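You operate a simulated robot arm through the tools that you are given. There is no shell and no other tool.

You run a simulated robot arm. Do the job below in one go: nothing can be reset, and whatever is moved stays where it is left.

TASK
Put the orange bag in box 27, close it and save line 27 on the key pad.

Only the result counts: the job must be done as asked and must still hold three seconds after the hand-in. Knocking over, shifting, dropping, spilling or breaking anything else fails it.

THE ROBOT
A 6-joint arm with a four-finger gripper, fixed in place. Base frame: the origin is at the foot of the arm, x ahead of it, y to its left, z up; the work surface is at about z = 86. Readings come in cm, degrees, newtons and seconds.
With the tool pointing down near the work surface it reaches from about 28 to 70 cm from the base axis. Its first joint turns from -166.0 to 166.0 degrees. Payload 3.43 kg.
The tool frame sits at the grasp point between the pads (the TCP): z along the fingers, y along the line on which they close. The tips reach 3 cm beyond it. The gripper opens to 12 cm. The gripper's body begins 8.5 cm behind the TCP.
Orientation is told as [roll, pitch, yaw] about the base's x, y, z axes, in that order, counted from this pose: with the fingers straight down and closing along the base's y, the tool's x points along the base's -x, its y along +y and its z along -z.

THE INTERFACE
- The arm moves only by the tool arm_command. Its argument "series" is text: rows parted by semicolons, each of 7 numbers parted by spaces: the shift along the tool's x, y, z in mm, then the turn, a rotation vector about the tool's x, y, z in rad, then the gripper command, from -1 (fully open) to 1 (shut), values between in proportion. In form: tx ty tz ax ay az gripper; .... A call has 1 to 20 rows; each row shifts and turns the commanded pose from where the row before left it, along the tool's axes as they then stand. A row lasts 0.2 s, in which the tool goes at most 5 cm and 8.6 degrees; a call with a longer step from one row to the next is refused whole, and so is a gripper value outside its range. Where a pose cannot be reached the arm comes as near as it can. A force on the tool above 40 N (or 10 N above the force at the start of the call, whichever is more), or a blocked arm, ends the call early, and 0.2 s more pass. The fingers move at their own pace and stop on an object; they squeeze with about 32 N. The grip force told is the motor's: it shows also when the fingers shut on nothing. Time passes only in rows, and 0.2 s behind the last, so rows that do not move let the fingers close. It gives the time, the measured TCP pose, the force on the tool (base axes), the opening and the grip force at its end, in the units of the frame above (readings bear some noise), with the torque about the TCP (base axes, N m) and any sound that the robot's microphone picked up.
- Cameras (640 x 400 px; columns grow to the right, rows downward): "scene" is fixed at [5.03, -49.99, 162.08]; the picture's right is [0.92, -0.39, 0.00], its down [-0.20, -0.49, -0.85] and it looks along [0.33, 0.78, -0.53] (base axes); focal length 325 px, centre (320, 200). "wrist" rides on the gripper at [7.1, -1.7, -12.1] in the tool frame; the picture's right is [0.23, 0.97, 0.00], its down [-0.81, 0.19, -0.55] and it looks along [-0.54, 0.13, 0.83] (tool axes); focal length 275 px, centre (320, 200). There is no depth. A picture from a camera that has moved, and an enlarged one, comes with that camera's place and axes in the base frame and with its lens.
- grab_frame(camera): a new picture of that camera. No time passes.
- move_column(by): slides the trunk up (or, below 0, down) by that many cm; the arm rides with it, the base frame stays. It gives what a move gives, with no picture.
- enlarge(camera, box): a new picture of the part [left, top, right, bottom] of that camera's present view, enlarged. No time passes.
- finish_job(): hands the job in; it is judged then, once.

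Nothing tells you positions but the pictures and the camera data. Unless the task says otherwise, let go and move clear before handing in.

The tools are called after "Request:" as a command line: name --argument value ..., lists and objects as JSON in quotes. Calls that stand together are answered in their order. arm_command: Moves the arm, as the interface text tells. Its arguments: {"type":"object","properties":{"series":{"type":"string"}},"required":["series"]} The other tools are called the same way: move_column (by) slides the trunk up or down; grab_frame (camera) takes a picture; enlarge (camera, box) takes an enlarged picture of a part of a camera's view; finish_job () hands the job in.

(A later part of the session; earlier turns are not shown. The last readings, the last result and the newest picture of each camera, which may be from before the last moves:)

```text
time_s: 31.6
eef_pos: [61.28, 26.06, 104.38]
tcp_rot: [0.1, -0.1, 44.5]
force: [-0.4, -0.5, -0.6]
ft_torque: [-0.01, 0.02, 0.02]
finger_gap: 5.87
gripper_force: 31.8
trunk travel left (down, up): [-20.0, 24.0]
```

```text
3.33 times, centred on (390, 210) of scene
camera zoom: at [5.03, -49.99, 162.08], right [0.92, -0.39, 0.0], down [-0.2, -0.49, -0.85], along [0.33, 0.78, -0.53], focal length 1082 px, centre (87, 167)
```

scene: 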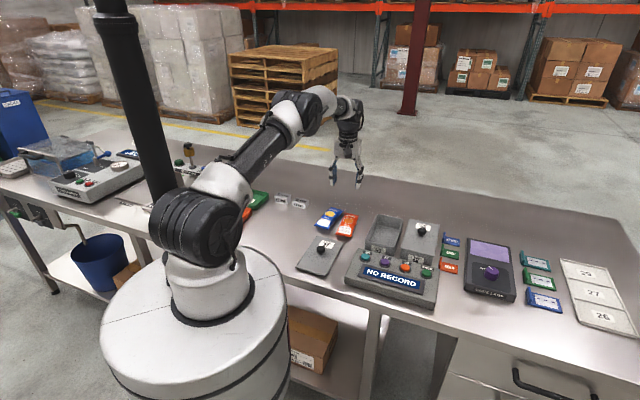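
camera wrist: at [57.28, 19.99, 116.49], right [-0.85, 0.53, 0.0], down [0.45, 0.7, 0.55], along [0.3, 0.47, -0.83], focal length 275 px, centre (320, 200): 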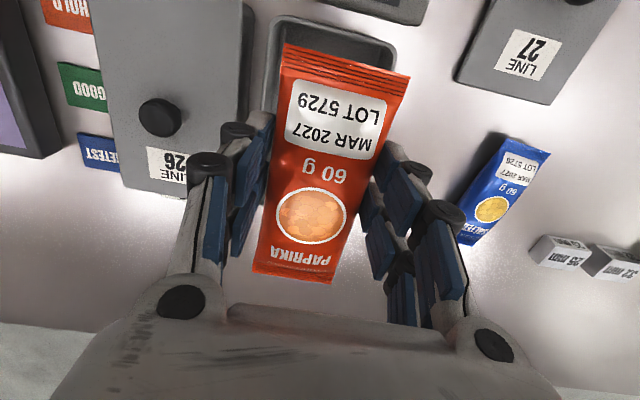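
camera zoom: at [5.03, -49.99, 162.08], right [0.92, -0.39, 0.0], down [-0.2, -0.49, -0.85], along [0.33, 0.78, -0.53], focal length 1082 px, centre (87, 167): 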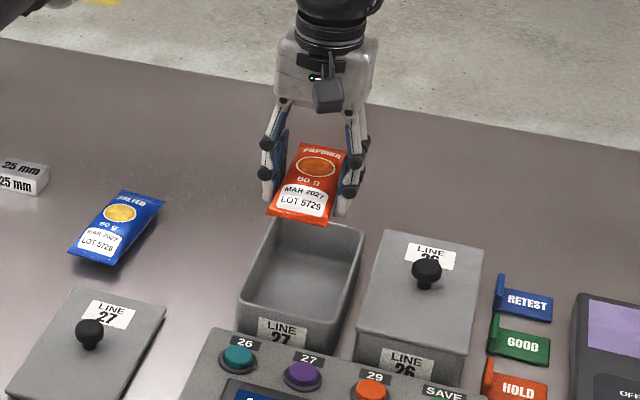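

Request:
enlarge --camera "wrist" --box '[240, 0, 420, 110]'

Request:
enlarge --camera "scene" --box '[365, 185, 425, 245]'

```text
3.56 times, centred on (330, 55) of wrist
camera zoom: at [57.28, 19.99, 116.49], right [-0.85, 0.53, 0.0], down [0.45, 0.7, 0.55], along [0.3, 0.47, -0.83], focal length 979 px, centre (284, 716)
```

zoom: 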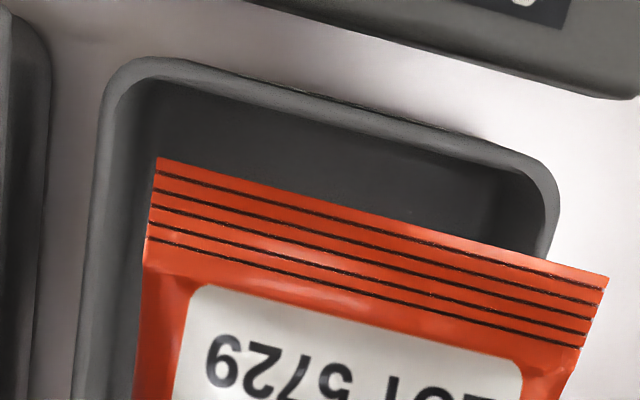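

```text
6.67 times, centred on (395, 215) of scene
camera zoom: at [5.03, -49.99, 162.08], right [0.92, -0.39, 0.0], down [-0.2, -0.49, -0.85], along [0.33, 0.78, -0.53], focal length 2164 px, centre (-180, 100)
```

zoom: 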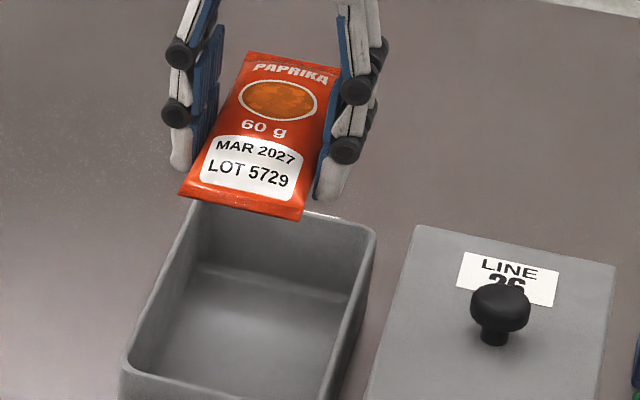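

The bag is almost lined up with box 27; the box's heading is about 1.5° more than the tool's. I'll correct heading and centring slightly and lower to just above the rim for another check.

Request:
arm_command --series "-1.5 1 0 0 0 -0.026 0.15; 0 0 25 0 0 0 0.15; 0 0 25 0 0 0 0.15; 0 0 20 0 0 0 0.15; 0 0 0 0 0 0 0.15; 0 0 0 0 0 0 0.15"

Request:
grab_frame --camera "wrist"

Request:
enlarge --camera "wrist" --box '[230, 10, 430, 135]'

Request:
enlarge --camera "scene" --box '[355, 180, 435, 260]'

```text
time_s: 33.0
eef_pos: [61.28, 26.44, 97.43]
tcp_rot: [0.0, 0.0, 45.9]
force: [0.3, 0.2, -1.7]
ft_torque: [0.0, 0.01, 0.02]
finger_gap: 5.88
gripper_force: 32.5
trunk travel left (down, up): [-20.0, 24.0]
```

```text
taken
camera wrist: at [57.58, 20.19, 109.45], right [-0.86, 0.51, 0.0], down [0.43, 0.72, 0.55], along [0.28, 0.47, -0.83], focal length 275 px, centre (320, 200)
```

wrist: 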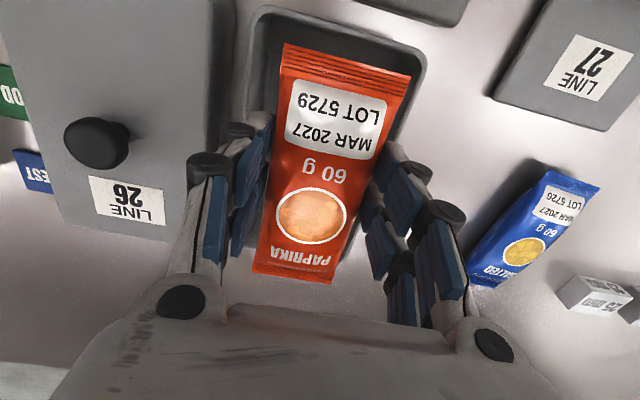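

```text
3.20 times, centred on (330, 72) of wrist
camera zoom: at [57.58, 20.19, 109.45], right [-0.86, 0.51, 0.0], down [0.43, 0.72, 0.55], along [0.28, 0.47, -0.83], focal length 881 px, centre (288, 608)
```

zoom: 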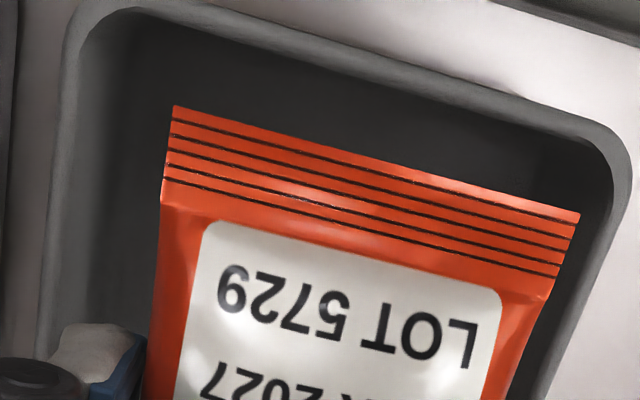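

```text
5.00 times, centred on (395, 220) of scene
camera zoom: at [5.03, -49.99, 162.08], right [0.92, -0.39, 0.0], down [-0.2, -0.49, -0.85], along [0.33, 0.78, -0.53], focal length 1623 px, centre (-55, 100)
```

zoom: 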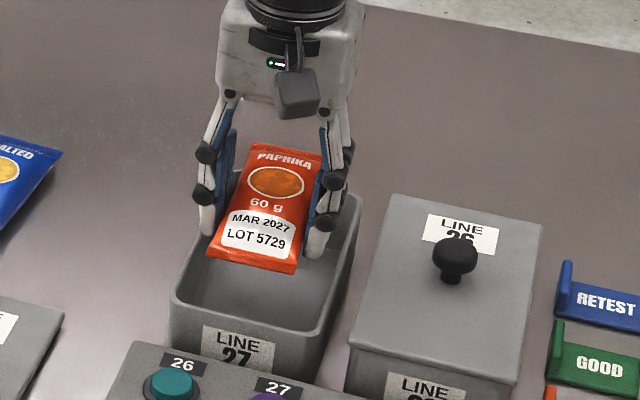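

The bag is centred sideways; lengthwise I'll nudge 2 mm toward the robot. Lowering to the rim level for a look at both end gaps.

Request:
arm_command --series "2 0 0 0 0 0 0.15; 0 0 10 0 0 0 0.15; 0 0 10 0 0 0 0.15; 0 0 6 0 0 0 0.15; 0 0 0 0 0 0 0.15"

Request:
grab_frame --camera "wrist"

Request:
enlarge --camera "wrist" --box '[210, 200, 400, 310]'

Request:
enlarge --camera "wrist" --box '[230, 10, 430, 135]'

Request:
enlarge --camera "scene" --box '[355, 180, 435, 260]'

```text
time_s: 34.2
eef_pos: [61.18, 26.13, 94.9]
tcp_rot: [0.1, 0.0, 46.0]
force: [0.1, 0.8, -1.2]
ft_torque: [0.0, 0.01, -0.01]
finger_gap: 5.9
gripper_force: 32.0
trunk travel left (down, up): [-20.0, 24.0]
```

```text
taken
camera wrist: at [57.34, 19.99, 106.84], right [-0.86, 0.51, 0.0], down [0.43, 0.72, 0.55], along [0.28, 0.47, -0.83], focal length 275 px, centre (320, 200)
```

wrist: 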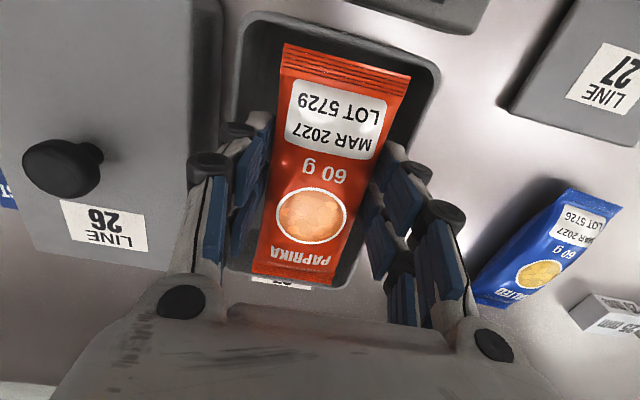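

```text
3.37 times, centred on (305, 255) of wrist
camera zoom: at [57.34, 19.99, 106.84], right [-0.86, 0.51, 0.0], down [0.43, 0.72, 0.55], along [0.28, 0.47, -0.83], focal length 927 px, centre (370, 15)
```

zoom: 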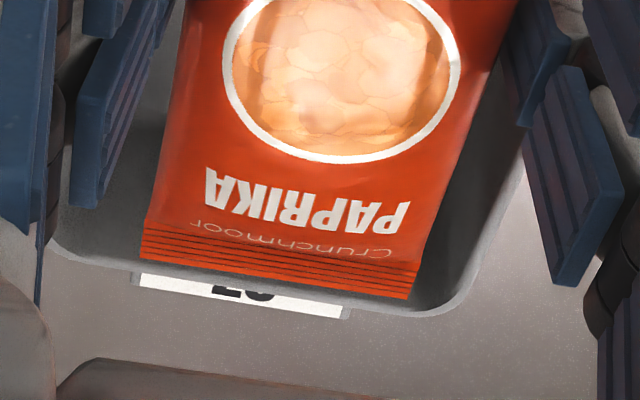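

```text
3.20 times, centred on (330, 72) of wrist
camera zoom: at [57.34, 19.99, 106.84], right [-0.86, 0.51, 0.0], down [0.43, 0.72, 0.55], along [0.28, 0.47, -0.83], focal length 881 px, centre (288, 608)
```

zoom: 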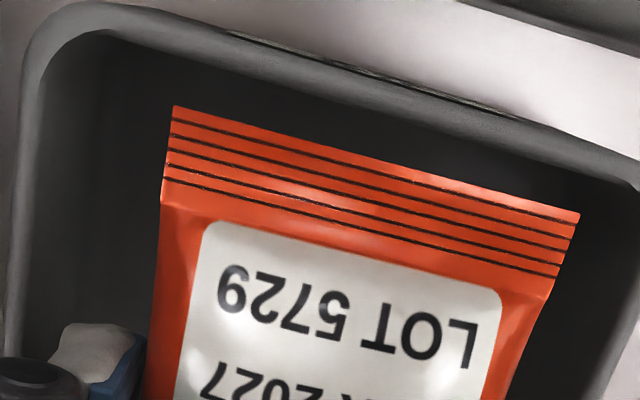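

```text
5.00 times, centred on (395, 220) of scene
camera zoom: at [5.03, -49.99, 162.08], right [0.92, -0.39, 0.0], down [-0.2, -0.49, -0.85], along [0.33, 0.78, -0.53], focal length 1623 px, centre (-55, 100)
```

zoom: 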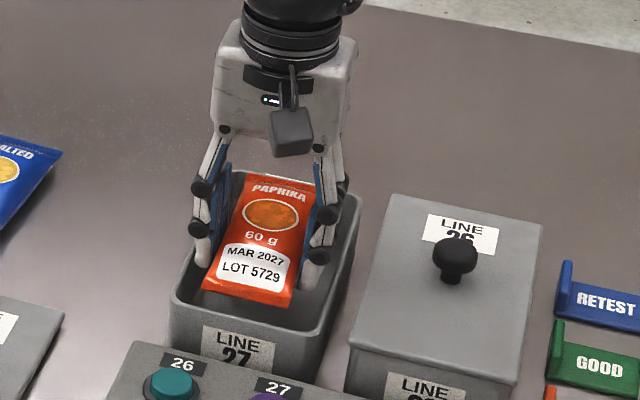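

The bag now sits inside the rim outline with about 0.7–1 cm to spare at both ends. Lowering into the box in steps.

Request:
arm_command --series "0 0 8 0 0 0 0.15; 0 0 8 0 0 0 0.15; 0 0 8 0 0 0 0.15; 0 0 0 0 0 0 0.15"

Request:
grab_frame --camera "wrist"

Request:
enlarge --camera "scene" --box '[360, 190, 430, 260]'

```text
time_s: 35.2
eef_pos: [61.07, 26.08, 92.63]
tcp_rot: [0.0, 0.0, 45.8]
force: [1.2, -0.4, 0.5]
ft_torque: [0.01, 0.02, -0.02]
finger_gap: 5.88
gripper_force: 32.1
trunk travel left (down, up): [-20.0, 24.0]
```

```text
taken
camera wrist: at [57.22, 19.94, 104.6], right [-0.86, 0.51, 0.0], down [0.43, 0.72, 0.55], along [0.28, 0.47, -0.83], focal length 275 px, centre (320, 200)
```

wrist: 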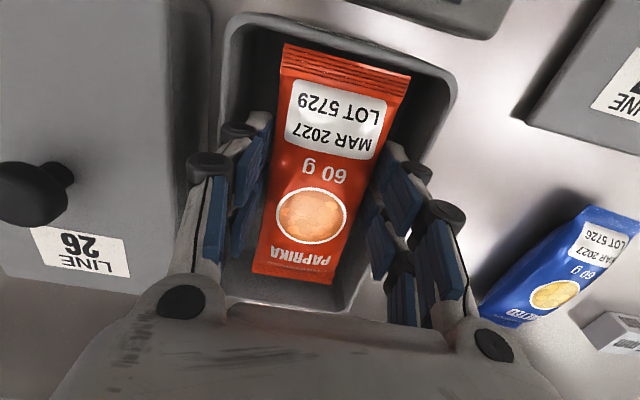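

```text
5.71 times, centred on (395, 225) of scene
camera zoom: at [5.03, -49.99, 162.08], right [0.92, -0.39, 0.0], down [-0.2, -0.49, -0.85], along [0.33, 0.78, -0.53], focal length 1855 px, centre (-109, 57)
```

zoom: 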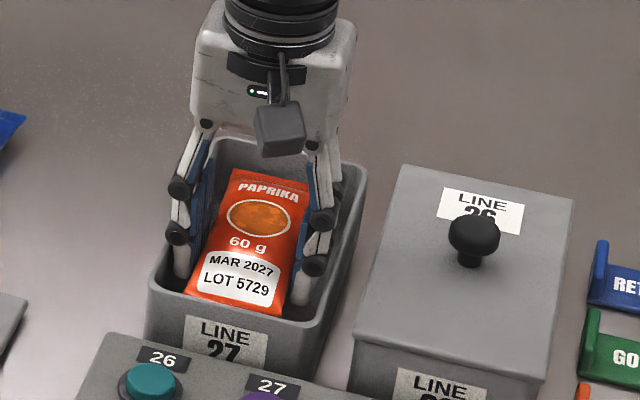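

Both fingers and the bag are inside the rim with no contact force. I'll lower a bit more in small steps, watching force and torque.

Request:
arm_command --series "0 0 4 0 0 0 0.15; 0 0 4 0 0 0 0.15; 0 0 0 0 0 0 0.15"

Request:
enlarge --camera "scene" --box '[365, 200, 415, 250]'

Request:
grab_frame --camera "wrist"

```text
time_s: 36.0
eef_pos: [61.11, 26.1, 91.72]
tcp_rot: [0.1, 0.1, 45.9]
force: [-0.1, -1.1, -0.8]
ft_torque: [-0.02, 0.0, 0.01]
finger_gap: 5.91
gripper_force: 32.0
trunk travel left (down, up): [-20.0, 24.0]
```

```text
8.00 times, centred on (390, 225) of scene
camera zoom: at [5.03, -49.99, 162.08], right [0.92, -0.39, 0.0], down [-0.2, -0.49, -0.85], along [0.33, 0.78, -0.53], focal length 2597 px, centre (-240, 0)
```

zoom: 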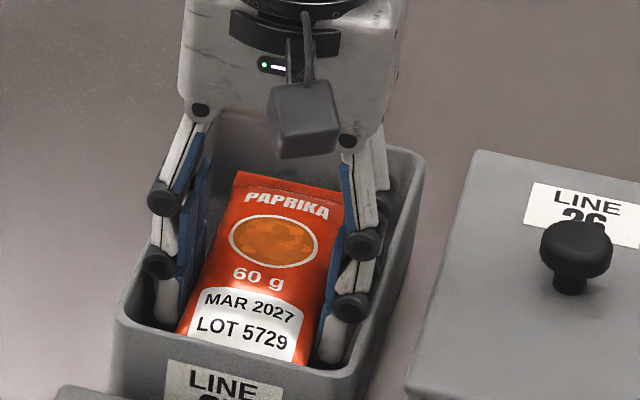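

```text
taken
camera wrist: at [57.3, 19.95, 103.72], right [-0.86, 0.51, 0.0], down [0.43, 0.72, 0.55], along [0.28, 0.47, -0.83], focal length 275 px, centre (320, 200)
```

wrist: 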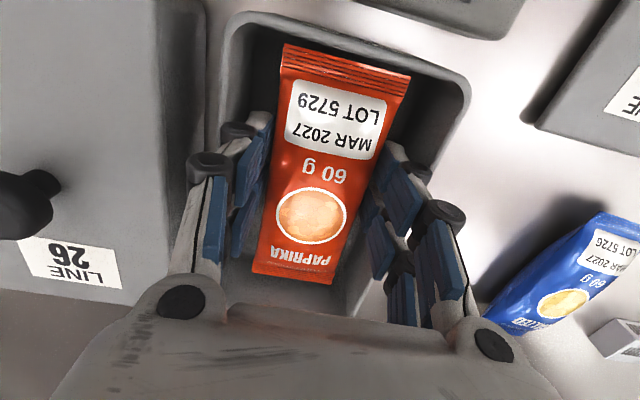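

There is no contact yet, but the left knuckle is close to the rim, so I won't go deeper. The bag is about 1.5–2 cm above the floor and well inside the walls; I'll release it with a minimal opening.

Request:
arm_command --series "0 0 -2 0 0 0 0.15; 0 0 0 0 0 0 0.01; 0 0 0 0 0 0 -0.02; 0 0 0 0 0 0 -0.02"

Request:
grab_frame --camera "wrist"

Request:
enlarge --camera "scene" --box '[365, 200, 415, 250]'

```text
time_s: 37.0
eef_pos: [61.08, 26.15, 92.05]
tcp_rot: [0.0, 0.0, 45.9]
force: [0.9, -0.8, -0.6]
ft_torque: [0.0, -0.02, 0.01]
finger_gap: 6.04
gripper_force: 0.1
trunk travel left (down, up): [-20.0, 24.0]
```

```text
taken
camera wrist: at [57.32, 19.93, 103.97], right [-0.86, 0.51, 0.0], down [0.43, 0.72, 0.55], along [0.28, 0.47, -0.83], focal length 275 px, centre (320, 200)
```

wrist: 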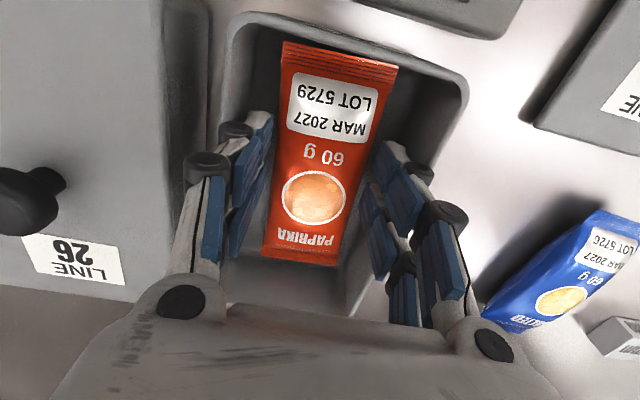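

```text
8.00 times, centred on (390, 225) of scene
camera zoom: at [5.03, -49.99, 162.08], right [0.92, -0.39, 0.0], down [-0.2, -0.49, -0.85], along [0.33, 0.78, -0.53], focal length 2597 px, centre (-240, 0)
```

zoom: 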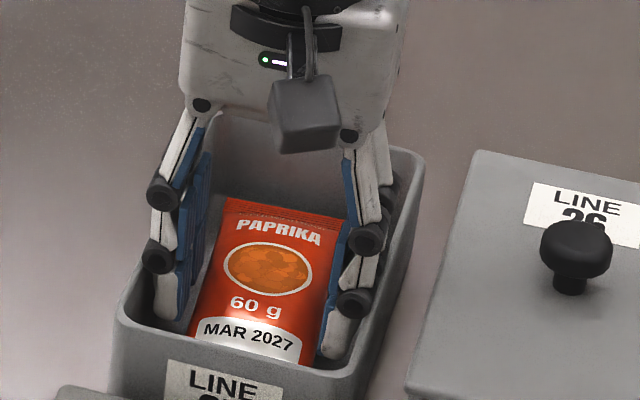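

The bag dropped flat onto the box floor. I'll rise straight out and check the result.

Request:
arm_command --series "0 0 -15 0 0 0 -0.02; 0 0 -30 0 0 0 -0.02; 0 0 -40 0 0 0 -0.02; 0 0 -40 0 0 0 -0.02; 40 0 -10 0 0 0 -0.02; 40 0 0 0 0 0 -0.02; 0 0 0 0 0 0 0.1; 0 0 0 0 0 0 0.1"

Request:
grab_frame --camera "wrist"

Request:
enlarge --camera "scene" --box '[280, 190, 440, 300]'

```text
time_s: 38.8
eef_pos: [55.82, 20.33, 105.47]
tcp_rot: [0.0, 0.1, 45.8]
force: [0.2, 0.1, -0.2]
ft_torque: [0.03, -0.01, 0.0]
finger_gap: 5.4
gripper_force: 0.1
trunk travel left (down, up): [-20.0, 24.0]
```

```text
taken
camera wrist: at [51.91, 14.17, 117.54], right [-0.86, 0.51, 0.0], down [0.43, 0.72, 0.55], along [0.28, 0.47, -0.83], focal length 275 px, centre (320, 200)
```

wrist: 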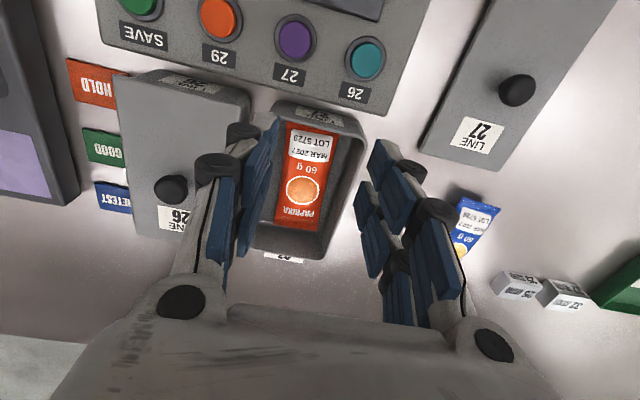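

```text
3.64 times, centred on (360, 245) of scene
camera zoom: at [5.03, -49.99, 162.08], right [0.92, -0.39, 0.0], down [-0.2, -0.49, -0.85], along [0.33, 0.78, -0.53], focal length 1180 px, centre (174, 36)
```

zoom: 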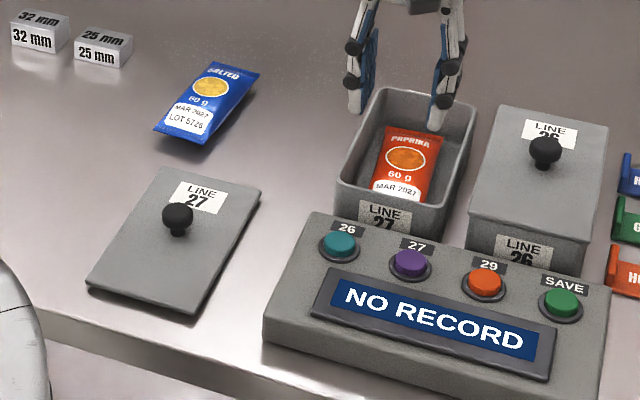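

The orange bag lies inside box 27 below the rim. Now back to the lid on the table: I'll move above its knob.

Request:
arm_command --series "0 0 0 0 0 0.024 0.1; 12 36 0 0 0 0 0.1; 12 37 0 0 0 0 0.1; 12 37 0 0 0 0 0.1; 12 37 0 0 0 0 0.1; 13 38 0 0 0 0 0.1; 0 0 0 0 0 0 0.1; 0 0 0 0 0 0 0.1"

Request:
grab_frame --camera "wrist"

```text
time_s: 40.6
eef_pos: [38.31, 29.41, 105.57]
tcp_rot: [0.0, 0.0, 44.6]
force: [-0.9, -0.3, -0.1]
ft_torque: [0.04, -0.03, -0.03]
finger_gap: 5.4
gripper_force: 0.1
trunk travel left (down, up): [-20.0, 24.0]
```

```text
taken
camera wrist: at [34.39, 23.35, 117.43], right [-0.85, 0.53, 0.0], down [0.44, 0.7, 0.55], along [0.29, 0.47, -0.83], focal length 275 px, centre (320, 200)
```

wrist: 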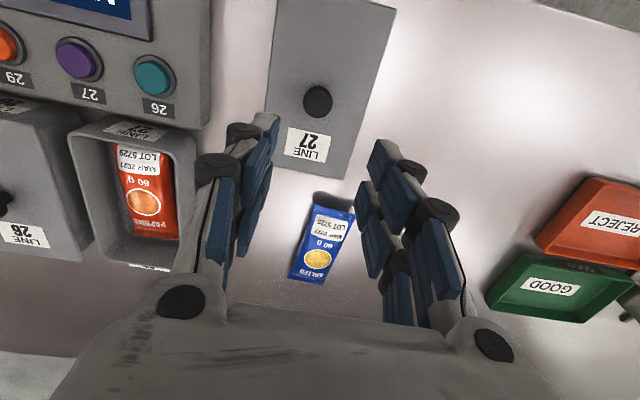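

Request:
arm_command --series "0 -2.4 0 0 0 0 0.1; 0 0 40 0 0 0 0.1; 0 0 40 0 0 0 0.1; 0 0 35 0 0 0 0.1; 0 0 20 0 0 0 0.1; 0 0 10 0 0 0 0.1; 0 0 0 0 0 0 0.1; 0 0 0 0 0 0 0.1"

Request:
grab_frame --camera "wrist"

```text
time_s: 42.4
eef_pos: [38.38, 29.24, 91.02]
tcp_rot: [0.0, 0.0, 44.5]
force: [-0.1, -0.1, 1.0]
ft_torque: [0.02, -0.03, 0.01]
finger_gap: 5.38
gripper_force: 0.0
trunk travel left (down, up): [-20.0, 24.0]
```

```text
taken
camera wrist: at [34.4, 23.06, 102.95], right [-0.85, 0.53, 0.0], down [0.44, 0.7, 0.55], along [0.29, 0.47, -0.83], focal length 275 px, centre (320, 200)
```

wrist: 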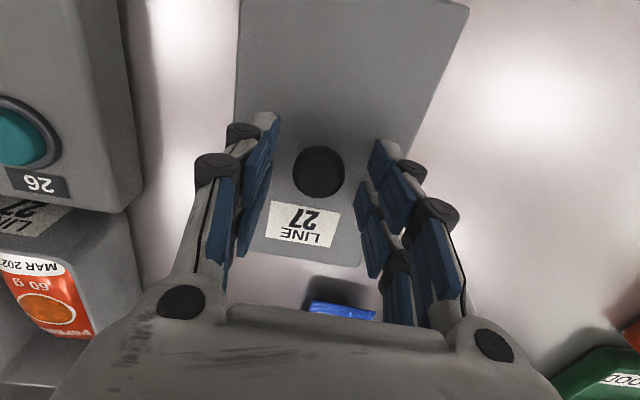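

The view matches the earlier release view. Lowering 4 mm and closing on the knob.

Request:
arm_command --series "0 0 4 0 0 0 0.1; 0 0 0 0 0 0 0.1; 0 0 0 0 0 0 0.3; 0 0 0 0 0 0 0.5; 0 0 0 0 0 0 1; 0 0 0 0 0 0 1; 0 0 0 0 0 0 1"

Request:
grab_frame --camera "wrist"

```text
time_s: 44.0
eef_pos: [38.28, 29.21, 90.52]
tcp_rot: [0.1, 0.0, 44.5]
force: [-0.2, 0.4, 0.3]
ft_torque: [-0.02, 0.01, 0.02]
finger_gap: 2.62
gripper_force: 32.3
trunk travel left (down, up): [-20.0, 24.0]
```

```text
taken
camera wrist: at [34.41, 23.07, 102.53], right [-0.85, 0.53, 0.0], down [0.44, 0.71, 0.55], along [0.29, 0.47, -0.83], focal length 275 px, centre (320, 200)
```

wrist: 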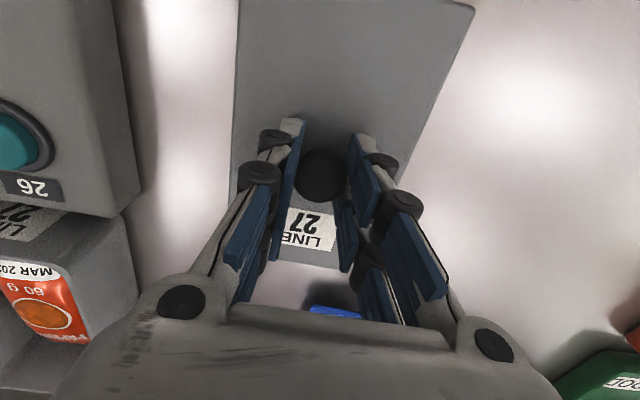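

The knob is held just as before. I'll lift the lid and carry it back over box 27.

Request:
arm_command --series "0 0 -10 0 0 0 1; 0 0 -30 0 0 0 1; 0 0 -40 0 0 0 1; 0 0 -40 0 0 0 1; 0 0 -30 0 0 0 1; -14 -16 0 0 0 0 1; -25 -28 0 0 0 0 1; -25 -28 0 0 0 0 1; -25 -28 0 0 0 0 1; -25 -28 0 0 0 0 1; -25 -27 0 0 0 0 1; -16 -18 0 0 0 0 1; -9 -10 0 0 0 0 1; 0 0 0 0 0 0 1; 0 0 0 0 0 0 1"

Request:
grab_frame --camera "wrist"

Request:
enlarge --camera "scene" --box '[350, 160, 450, 260]'

```text
time_s: 47.2
eef_pos: [62.94, 27.57, 105.46]
tcp_rot: [-0.1, 0.0, 44.5]
force: [-0.1, 0.6, -0.3]
ft_torque: [-0.01, 0.03, 0.0]
finger_gap: 2.6
gripper_force: 32.1
trunk travel left (down, up): [-20.0, 24.0]
```

```text
taken
camera wrist: at [58.99, 21.48, 117.51], right [-0.85, 0.53, 0.0], down [0.44, 0.71, 0.55], along [0.29, 0.47, -0.83], focal length 275 px, centre (320, 200)
```

wrist: 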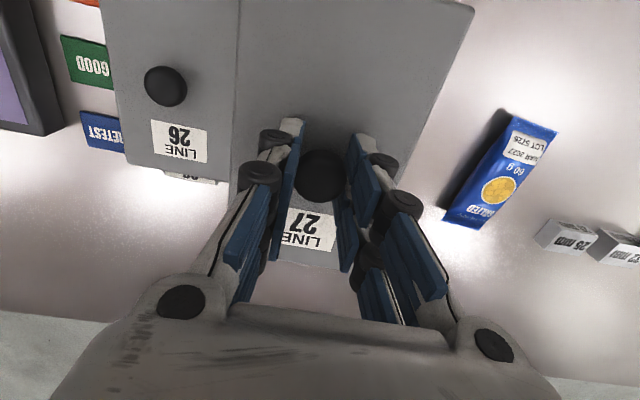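

```text
4.00 times, centred on (400, 210) of scene
camera zoom: at [5.03, -49.99, 162.08], right [0.92, -0.39, 0.0], down [-0.2, -0.49, -0.85], along [0.33, 0.78, -0.53], focal length 1298 px, centre (0, 160)
```

zoom: 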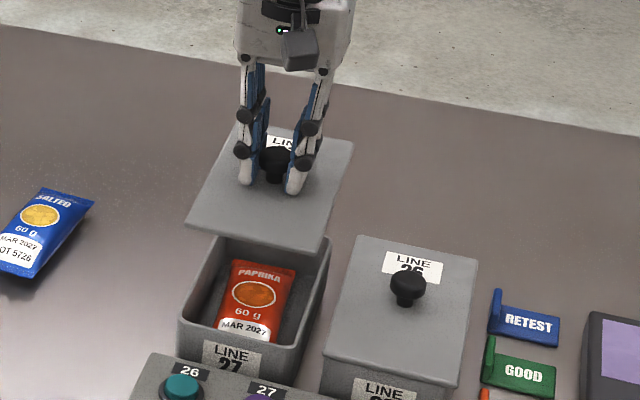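

I'm over box 27, about 1.5 mm off the original sideways line, so I'll correct that and lower to just above the rim.

Request:
arm_command --series "0 1.6 0 0 0 0 1; 0 0 25 0 0 0 1; 0 0 25 0 0 0 1; 0 0 20 0 0 0 1; 0 0 10 0 0 0 1; 0 0 0 0 0 0 1; 0 0 0 0 0 0 1"

Request:
enlarge --camera "scene" --box '[360, 190, 430, 260]'

Request:
grab_frame --camera "wrist"

```text
time_s: 48.8
eef_pos: [62.86, 27.8, 97.53]
tcp_rot: [0.0, 0.0, 44.5]
force: [0.8, 0.0, -0.3]
ft_torque: [0.02, 0.02, -0.02]
finger_gap: 2.61
gripper_force: 31.8
trunk travel left (down, up): [-20.0, 24.0]
```

```text
5.71 times, centred on (395, 225) of scene
camera zoom: at [5.03, -49.99, 162.08], right [0.92, -0.39, 0.0], down [-0.2, -0.49, -0.85], along [0.33, 0.78, -0.53], focal length 1855 px, centre (-109, 57)
```

zoom: 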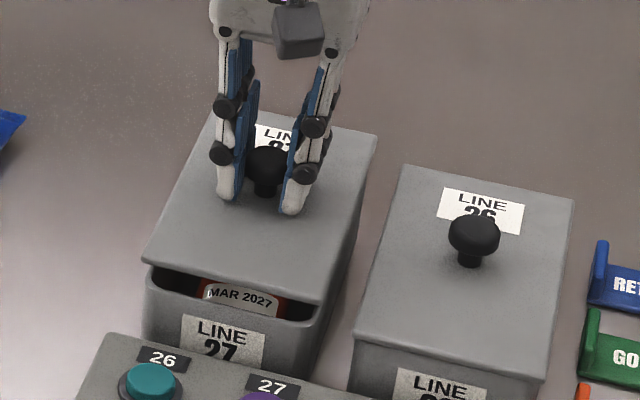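

```text
taken
camera wrist: at [58.87, 21.68, 109.53], right [-0.85, 0.53, 0.0], down [0.44, 0.7, 0.55], along [0.29, 0.47, -0.83], focal length 275 px, centre (320, 200)
```

wrist: 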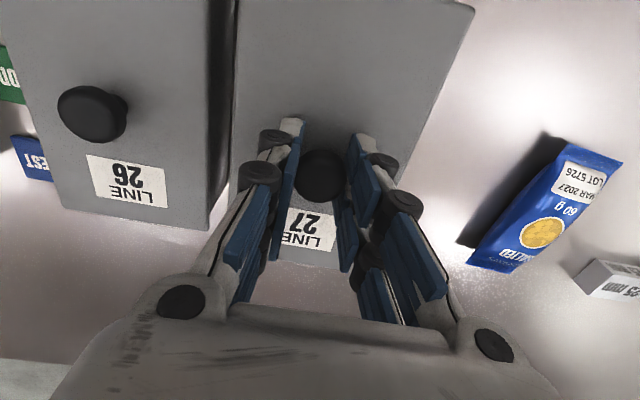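

The lid lines up with the box. Lowering in small steps with force checks.

Request:
arm_command --series "0 0 6 0 0 0 1; 0 0 5 0 0 0 1; 0 0 0 0 0 0 1"

```text
time_s: 49.6
eef_pos: [62.74, 27.69, 96.64]
tcp_rot: [0.1, 0.0, 44.5]
force: [-0.2, -0.2, 0.1]
ft_torque: [0.0, 0.02, 0.0]
finger_gap: 2.6
gripper_force: 31.8
trunk travel left (down, up): [-20.0, 24.0]
```

Request:
arm_command --series "0 0 4 0 0 0 1; 0 0 3 0 0 0 1; 0 0 0 0 0 0 1"

Request:
enlarge --camera "scene" --box '[360, 200, 430, 270]'

```text
time_s: 50.4
eef_pos: [62.81, 27.76, 95.79]
tcp_rot: [0.0, 0.0, 44.5]
force: [0.3, -0.5, 1.3]
ft_torque: [-0.06, 0.09, 0.0]
finger_gap: 2.6
gripper_force: 32.1
trunk travel left (down, up): [-20.0, 24.0]
```

```text
5.71 times, centred on (395, 235) of scene
camera zoom: at [5.03, -49.99, 162.08], right [0.92, -0.39, 0.0], down [-0.2, -0.49, -0.85], along [0.33, 0.78, -0.53], focal length 1855 px, centre (-109, 0)
```

zoom: 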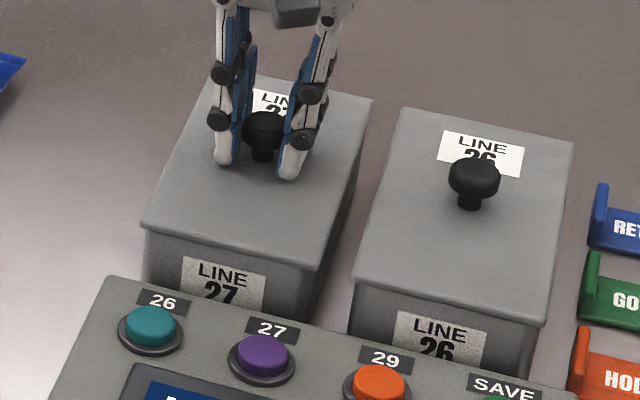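

The lid has just seated (z = 95.8, slight contact). A "snap" was heard when I first took hold of it, so I'll press down a little to make sure it seats fully.

Request:
arm_command --series "0 0 2 0 0 0 1; 0 0 2 0 0 0 1; 0 0 0 0 0 0 1"

```text
time_s: 51.2
eef_pos: [62.7, 27.74, 95.78]
tcp_rot: [-0.2, -0.6, 44.5]
force: [1.0, 1.7, 27.7]
ft_torque: [-0.16, 0.23, 0.02]
finger_gap: 2.58
gripper_force: 31.4
trunk travel left (down, up): [-20.0, 24.0]
```

Fully seated against 28 N. I'll relieve the pressure and open the fingers.

Request:
arm_command --series "0 0 -2 0 0 0 1; 0 0 -1.5 0 0 0 1; 0 0 0 0 0 0 0.4; 0 0 0 0 0 0 0.2; 0 0 0 0 0 0 0.1; 0 0 0 0 0 0 0.1"

Request:
enlarge --camera "scene" --box '[360, 200, 430, 270]'

Request:
grab_frame --camera "wrist"

```text
time_s: 52.6
eef_pos: [62.84, 27.68, 95.76]
tcp_rot: [0.0, -0.1, 44.5]
force: [0.6, -1.1, -0.3]
ft_torque: [0.03, 0.01, -0.01]
finger_gap: 5.4
gripper_force: 0.2
trunk travel left (down, up): [-20.0, 24.0]
heard: snap
```

```text
5.71 times, centred on (395, 235) of scene
camera zoom: at [5.03, -49.99, 162.08], right [0.92, -0.39, 0.0], down [-0.2, -0.49, -0.85], along [0.33, 0.78, -0.53], focal length 1855 px, centre (-109, 0)
```

zoom: 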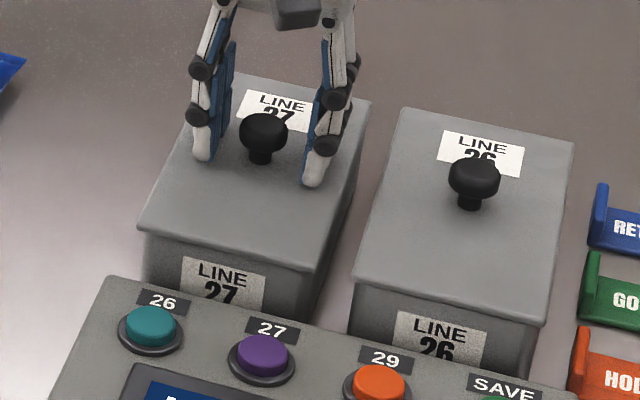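

```text
taken
camera wrist: at [58.87, 21.58, 107.76], right [-0.85, 0.53, 0.0], down [0.44, 0.71, 0.55], along [0.29, 0.47, -0.83], focal length 275 px, centre (320, 200)
```

wrist: 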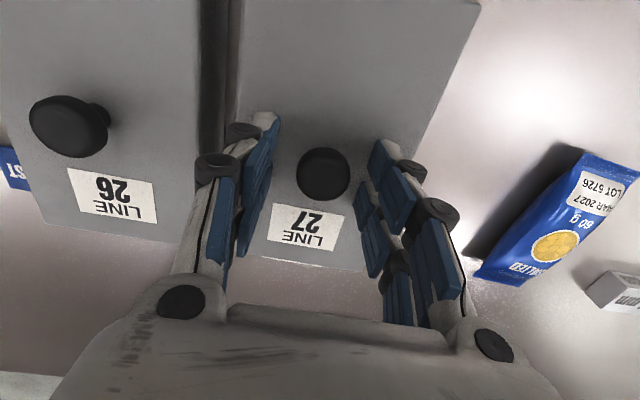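

A second "snap" was heard on release, so the lid has settled onto the box. I'll rise clear and compare it with the original closed picture.

Request:
arm_command --series "0 0 -20 0 0 0 0.1; 0 0 -40 0 0 0 0.1; 0 0 -40 0 0 0 0.1; 40 0 -20 0 0 0 0.1; 45 0 0 0 0 0 0.1; 45 0 0 0 0 0 0.1; 0 0 0 0 0 0 0.1; 0 0 0 0 0 0 0.1"

Request:
enlarge --camera "scene" --box '[340, 200, 460, 275]'

Request:
grab_frame --camera "wrist"

Request:
grab_frame --camera "scene"

```text
time_s: 54.4
eef_pos: [53.6, 18.37, 107.64]
tcp_rot: [0.0, 0.1, 44.5]
force: [-0.1, -0.2, 1.1]
ft_torque: [0.0, 0.0, -0.01]
finger_gap: 5.4
gripper_force: 0.1
trunk travel left (down, up): [-20.0, 24.0]
```

```text
5.33 times, centred on (400, 238) of scene
camera zoom: at [5.03, -49.99, 162.08], right [0.92, -0.39, 0.0], down [-0.2, -0.49, -0.85], along [0.33, 0.78, -0.53], focal length 1731 px, centre (-107, 0)
```

zoom: 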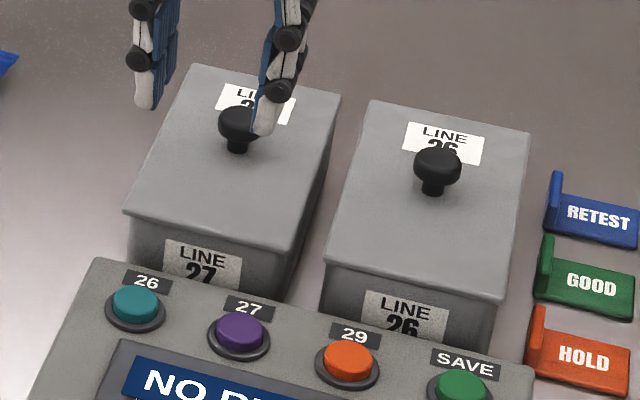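

```text
taken
camera wrist: at [49.64, 12.42, 119.63], right [-0.85, 0.53, 0.0], down [0.44, 0.7, 0.55], along [0.3, 0.47, -0.83], focal length 275 px, centre (320, 200)
```

wrist: 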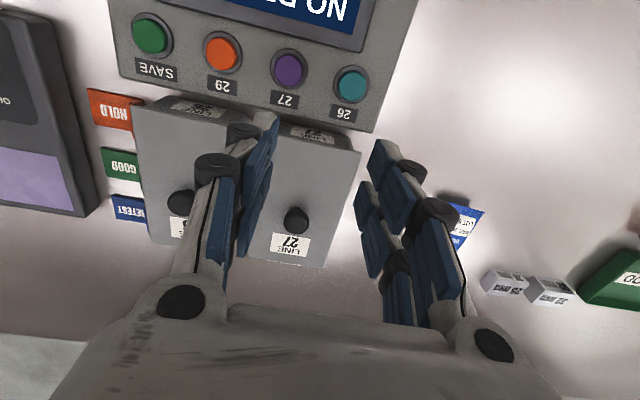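

```text
taken
```

scene: 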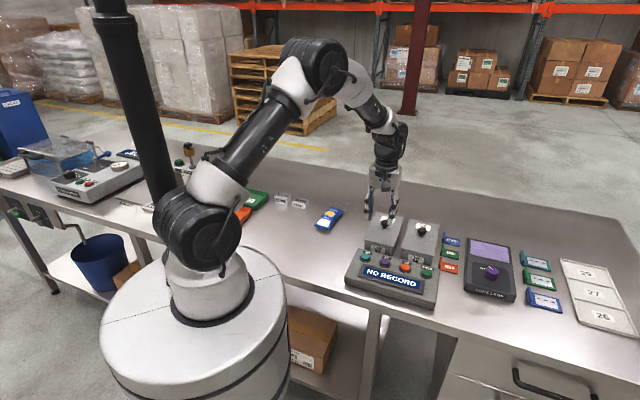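

Box 27 is closed with the bag inside, sitting as before to within about 3 mm. Next is the key pad: I'll close the fingers and hover over the purple "27" button.

Request:
arm_command --series "11 -18 0 0 0 0 1; 11.6 -18.5 0 0 0 0 1; 0 0 20 0 0 0 1; 0 0 20 0 0 0 1; 0 0 20 0 0 0 1; 0 0 15 0 0 0 1; 0 0 0 0 0 0 1; 0 0 0 0 0 0 1"

Request:
grab_frame --camera "wrist"

Request:
enlarge --camera "scene" --box '[340, 190, 460, 300]'

```text
time_s: 56.2
eef_pos: [54.46, 14.49, 100.25]
tcp_rot: [0.1, 0.0, 44.5]
force: [-1.2, -0.4, -0.2]
ft_torque: [-0.02, -0.01, -0.01]
finger_gap: 0.0
gripper_force: 32.6
trunk travel left (down, up): [-20.0, 24.0]
```

```text
taken
camera wrist: at [50.51, 8.36, 112.13], right [-0.85, 0.53, 0.0], down [0.44, 0.7, 0.55], along [0.29, 0.47, -0.83], focal length 275 px, centre (320, 200)
```

wrist: 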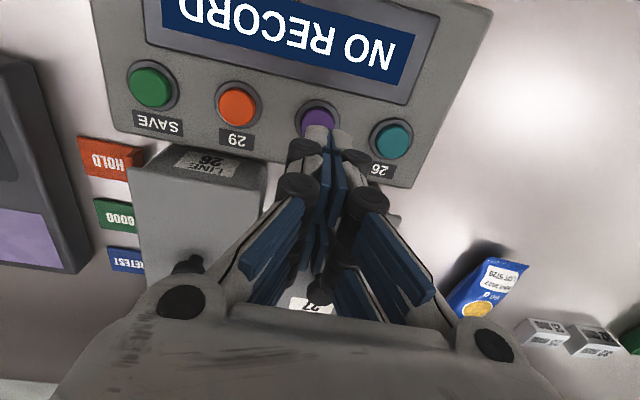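

```text
3.64 times, centred on (400, 245) of scene
camera zoom: at [5.03, -49.99, 162.08], right [0.92, -0.39, 0.0], down [-0.2, -0.49, -0.85], along [0.33, 0.78, -0.53], focal length 1180 px, centre (29, 36)
```

zoom: 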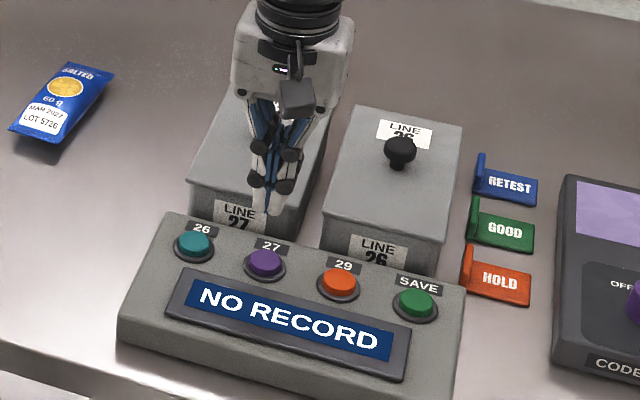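

The tool axis is within 2–3 mm of the purple button's centre. I'll correct that and lower to just above it.

Request:
arm_command --series "2 -2 0 0 0 0 1; 0 0 20 0 0 0 1; 0 0 20 0 0 0 1; 0 0 14 0 0 0 1; 0 0 0 0 0 0 1; 0 0 0 0 0 0 1"

Request:
grab_frame --camera "wrist"

Request:
enlarge --camera "scene" --box '[360, 220, 430, 280]'

```text
time_s: 57.6
eef_pos: [54.27, 14.07, 94.8]
tcp_rot: [0.0, 0.1, 44.5]
force: [0.2, -0.9, 0.4]
ft_torque: [0.0, 0.01, 0.02]
finger_gap: 0.0
gripper_force: 31.6
trunk travel left (down, up): [-20.0, 24.0]
```

```text
taken
camera wrist: at [50.44, 7.97, 106.75], right [-0.85, 0.53, 0.0], down [0.44, 0.71, 0.55], along [0.29, 0.47, -0.83], focal length 275 px, centre (320, 200)
```

wrist: 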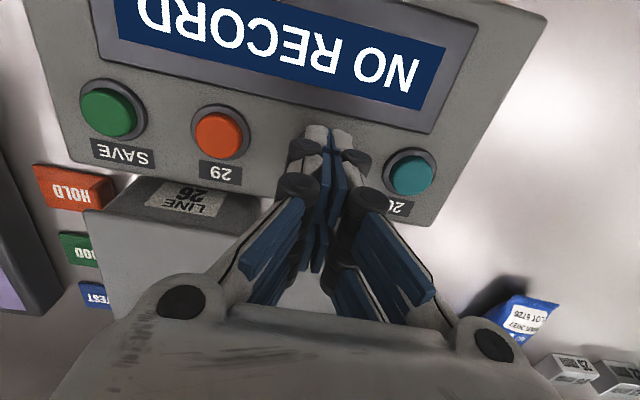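

```text
6.67 times, centred on (395, 250) of scene
camera zoom: at [5.03, -49.99, 162.08], right [0.92, -0.39, 0.0], down [-0.2, -0.49, -0.85], along [0.33, 0.78, -0.53], focal length 2164 px, centre (-180, -133)
```

zoom: 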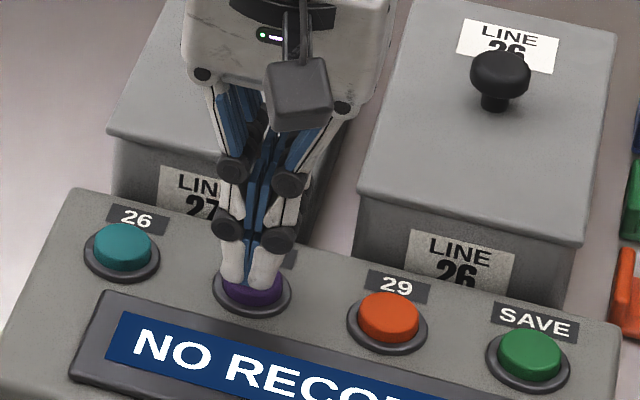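

By the three views the button is about 3.5 mm further away from the robot than the tool axis, with its top near z = 89.5–90. I'll correct and approach in small steps.

Request:
arm_command --series "-3.5 0 0 0 0 0 1; 0 0 6 0 0 0 1; 0 0 5 0 0 0 1; 0 0 0 0 0 0 1"

Request:
enlarge --camera "scene" --box '[360, 220, 430, 280]'

Request:
enlarge --camera "wrist" --box '[200, 60, 440, 220]'

```text
time_s: 58.6
eef_pos: [54.75, 14.39, 93.76]
tcp_rot: [0.0, 0.0, 44.5]
force: [-0.5, 0.7, 0.0]
ft_torque: [0.0, -0.03, -0.02]
finger_gap: 0.0
gripper_force: 32.0
trunk travel left (down, up): [-20.0, 24.0]
```

```text
6.67 times, centred on (395, 250) of scene
camera zoom: at [5.03, -49.99, 162.08], right [0.92, -0.39, 0.0], down [-0.2, -0.49, -0.85], along [0.33, 0.78, -0.53], focal length 2164 px, centre (-180, -133)
```

zoom: 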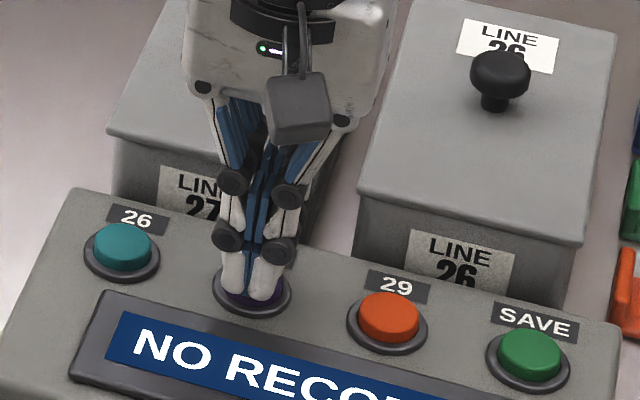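

```text
2.50 times, centred on (320, 140) of wrist
camera zoom: at [50.76, 8.27, 105.71], right [-0.85, 0.53, 0.0], down [0.44, 0.7, 0.55], along [0.29, 0.47, -0.83], focal length 688 px, centre (320, 350)
```

zoom: 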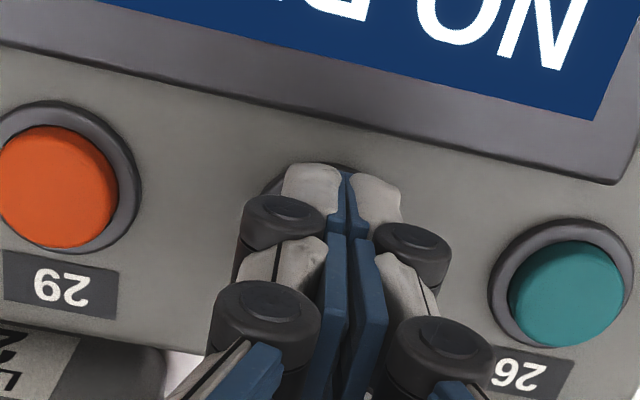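

Request:
enlarge --camera "scene" --box '[372, 240, 412, 272]'

Request:
enlarge --camera "wrist" --box '[270, 100, 370, 180]'

```text
12.50 times, centred on (392, 256) of scene
camera zoom: at [5.03, -49.99, 162.08], right [0.92, -0.39, 0.0], down [-0.2, -0.49, -0.85], along [0.33, 0.78, -0.53], focal length 4058 px, centre (-580, -500)
```

zoom: 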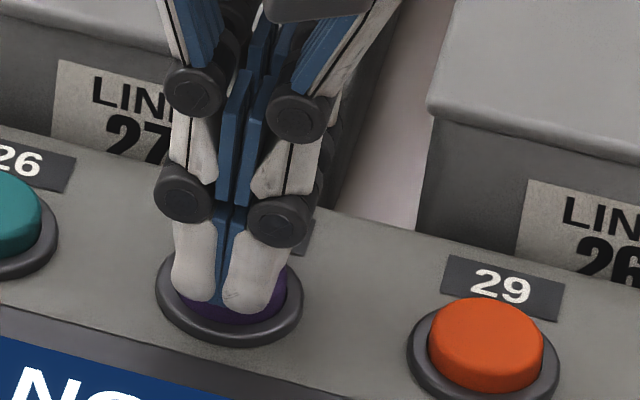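

```text
5.00 times, centred on (320, 140) of wrist
camera zoom: at [50.76, 8.27, 105.71], right [-0.85, 0.53, 0.0], down [0.44, 0.7, 0.55], along [0.29, 0.47, -0.83], focal length 1376 px, centre (320, 500)
```

zoom: 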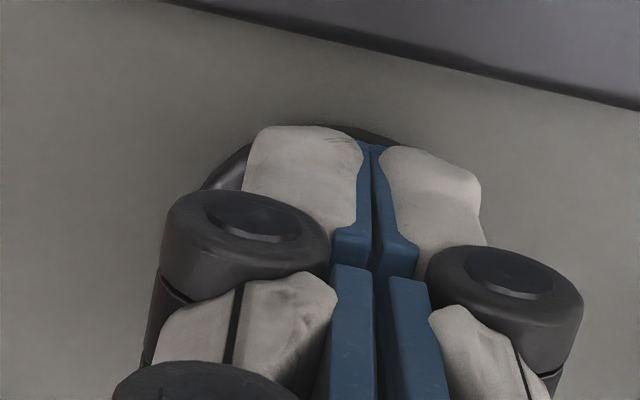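

The views agree that the fingertips are centred over the purple button, just above it. I'll press down in 2–3 mm steps, watching force, sound and display.

Request:
arm_command --series "0 0 3 0 0 0 1; 0 0 3 0 0 0 1; 0 0 0 0 0 0 1"

Request:
enlarge --camera "scene" --box '[350, 230, 450, 300]'

```text
time_s: 59.4
eef_pos: [54.77, 14.28, 93.09]
tcp_rot: [0.0, 0.0, 44.4]
force: [-0.6, 0.0, 0.5]
ft_torque: [0.04, 0.0, 0.0]
finger_gap: 0.6
gripper_force: 33.3
trunk travel left (down, up): [-20.0, 24.0]
```

```text
5.71 times, centred on (400, 265) of scene
camera zoom: at [5.03, -49.99, 162.08], right [0.92, -0.39, 0.0], down [-0.2, -0.49, -0.85], along [0.33, 0.78, -0.53], focal length 1855 px, centre (-137, -171)
```

zoom: 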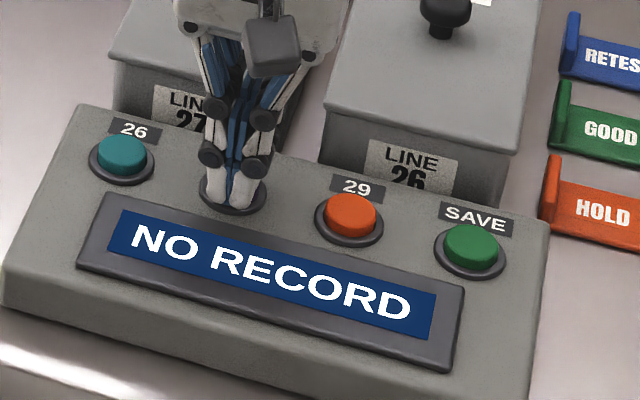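

Request:
enlarge --camera "scene" --box '[372, 240, 412, 272]'

Request:
enlarge --camera "wrist" --box '[240, 80, 400, 200]'

Request:
grab_frame --camera "wrist"

```text
12.50 times, centred on (392, 256) of scene
camera zoom: at [5.03, -49.99, 162.08], right [0.92, -0.39, 0.0], down [-0.2, -0.49, -0.85], along [0.33, 0.78, -0.53], focal length 4058 px, centre (-580, -500)
```

zoom: 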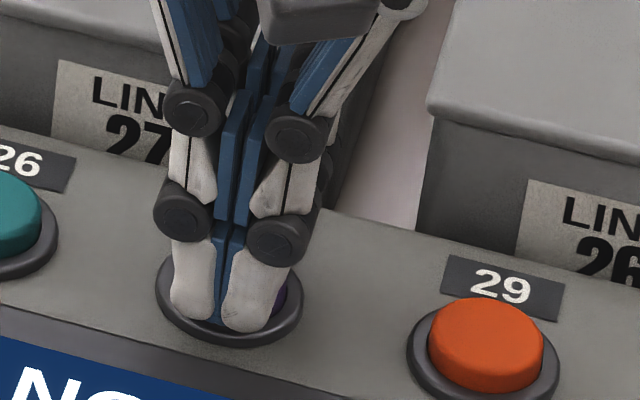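

```text
3.33 times, centred on (320, 140) of wrist
camera zoom: at [50.79, 8.25, 105.09], right [-0.85, 0.53, 0.0], down [0.44, 0.71, 0.55], along [0.29, 0.47, -0.83], focal length 918 px, centre (320, 400)
```

zoom: 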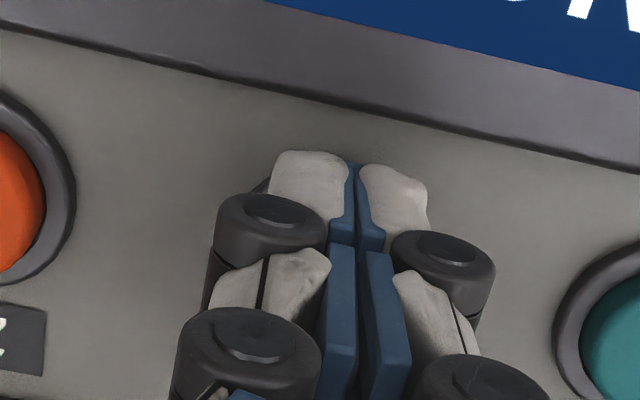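

```text
taken
camera wrist: at [50.79, 8.25, 105.09], right [-0.85, 0.53, 0.0], down [0.44, 0.71, 0.55], along [0.29, 0.47, -0.83], focal length 275 px, centre (320, 200)
```

wrist: 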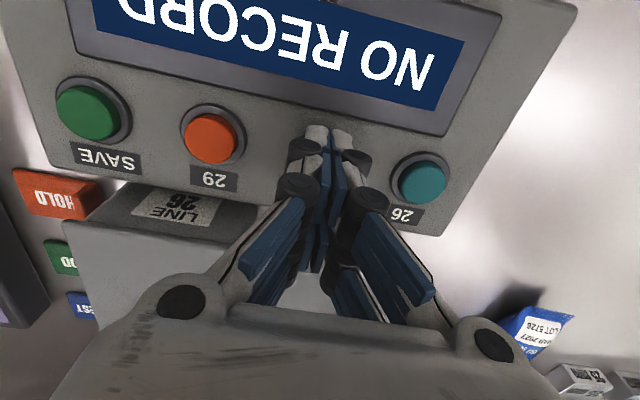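

The finger gap opened to 0.6 cm with hardly any force, which is odd. I'll raise a little and look again before pressing further.

Request:
arm_command --series "0 0 -6 0 0 0 1; 0 0 0 0 0 0 1; 0 0 0 0 0 0 1"

Request:
enlarge --camera "scene" --box '[372, 240, 412, 272]'

Request:
enlarge --camera "wrist" --box '[240, 80, 400, 200]'

```text
time_s: 60.2
eef_pos: [54.86, 14.27, 93.72]
tcp_rot: [-0.1, 0.0, 44.6]
force: [-0.7, 0.9, 0.2]
ft_torque: [-0.01, -0.01, -0.02]
finger_gap: 0.0
gripper_force: 33.6
trunk travel left (down, up): [-20.0, 24.0]
```

```text
12.50 times, centred on (392, 256) of scene
camera zoom: at [5.03, -49.99, 162.08], right [0.92, -0.39, 0.0], down [-0.2, -0.49, -0.85], along [0.33, 0.78, -0.53], focal length 4058 px, centre (-580, -500)
```

zoom: 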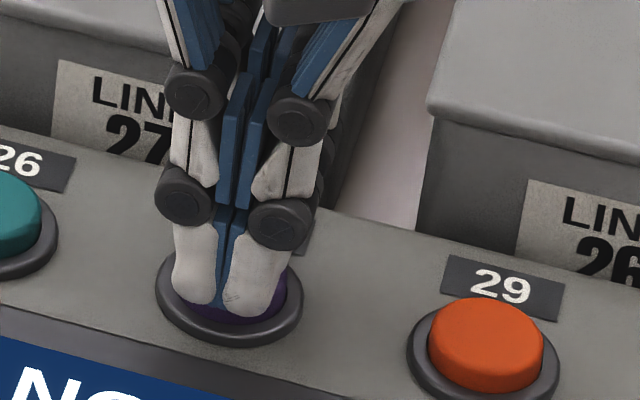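

```text
3.33 times, centred on (320, 140) of wrist
camera zoom: at [50.76, 8.23, 105.65], right [-0.85, 0.53, 0.0], down [0.44, 0.7, 0.55], along [0.29, 0.47, -0.83], focal length 918 px, centre (320, 400)
```

zoom: 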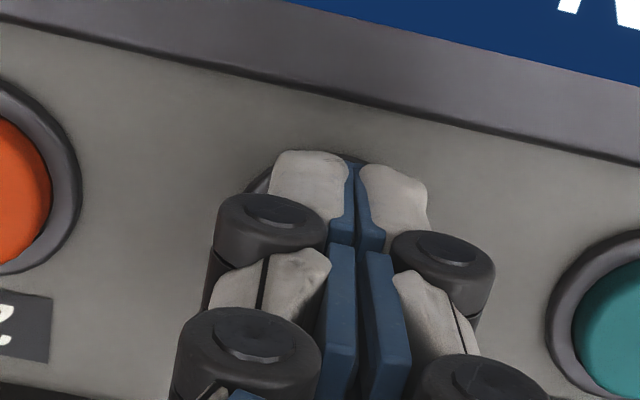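

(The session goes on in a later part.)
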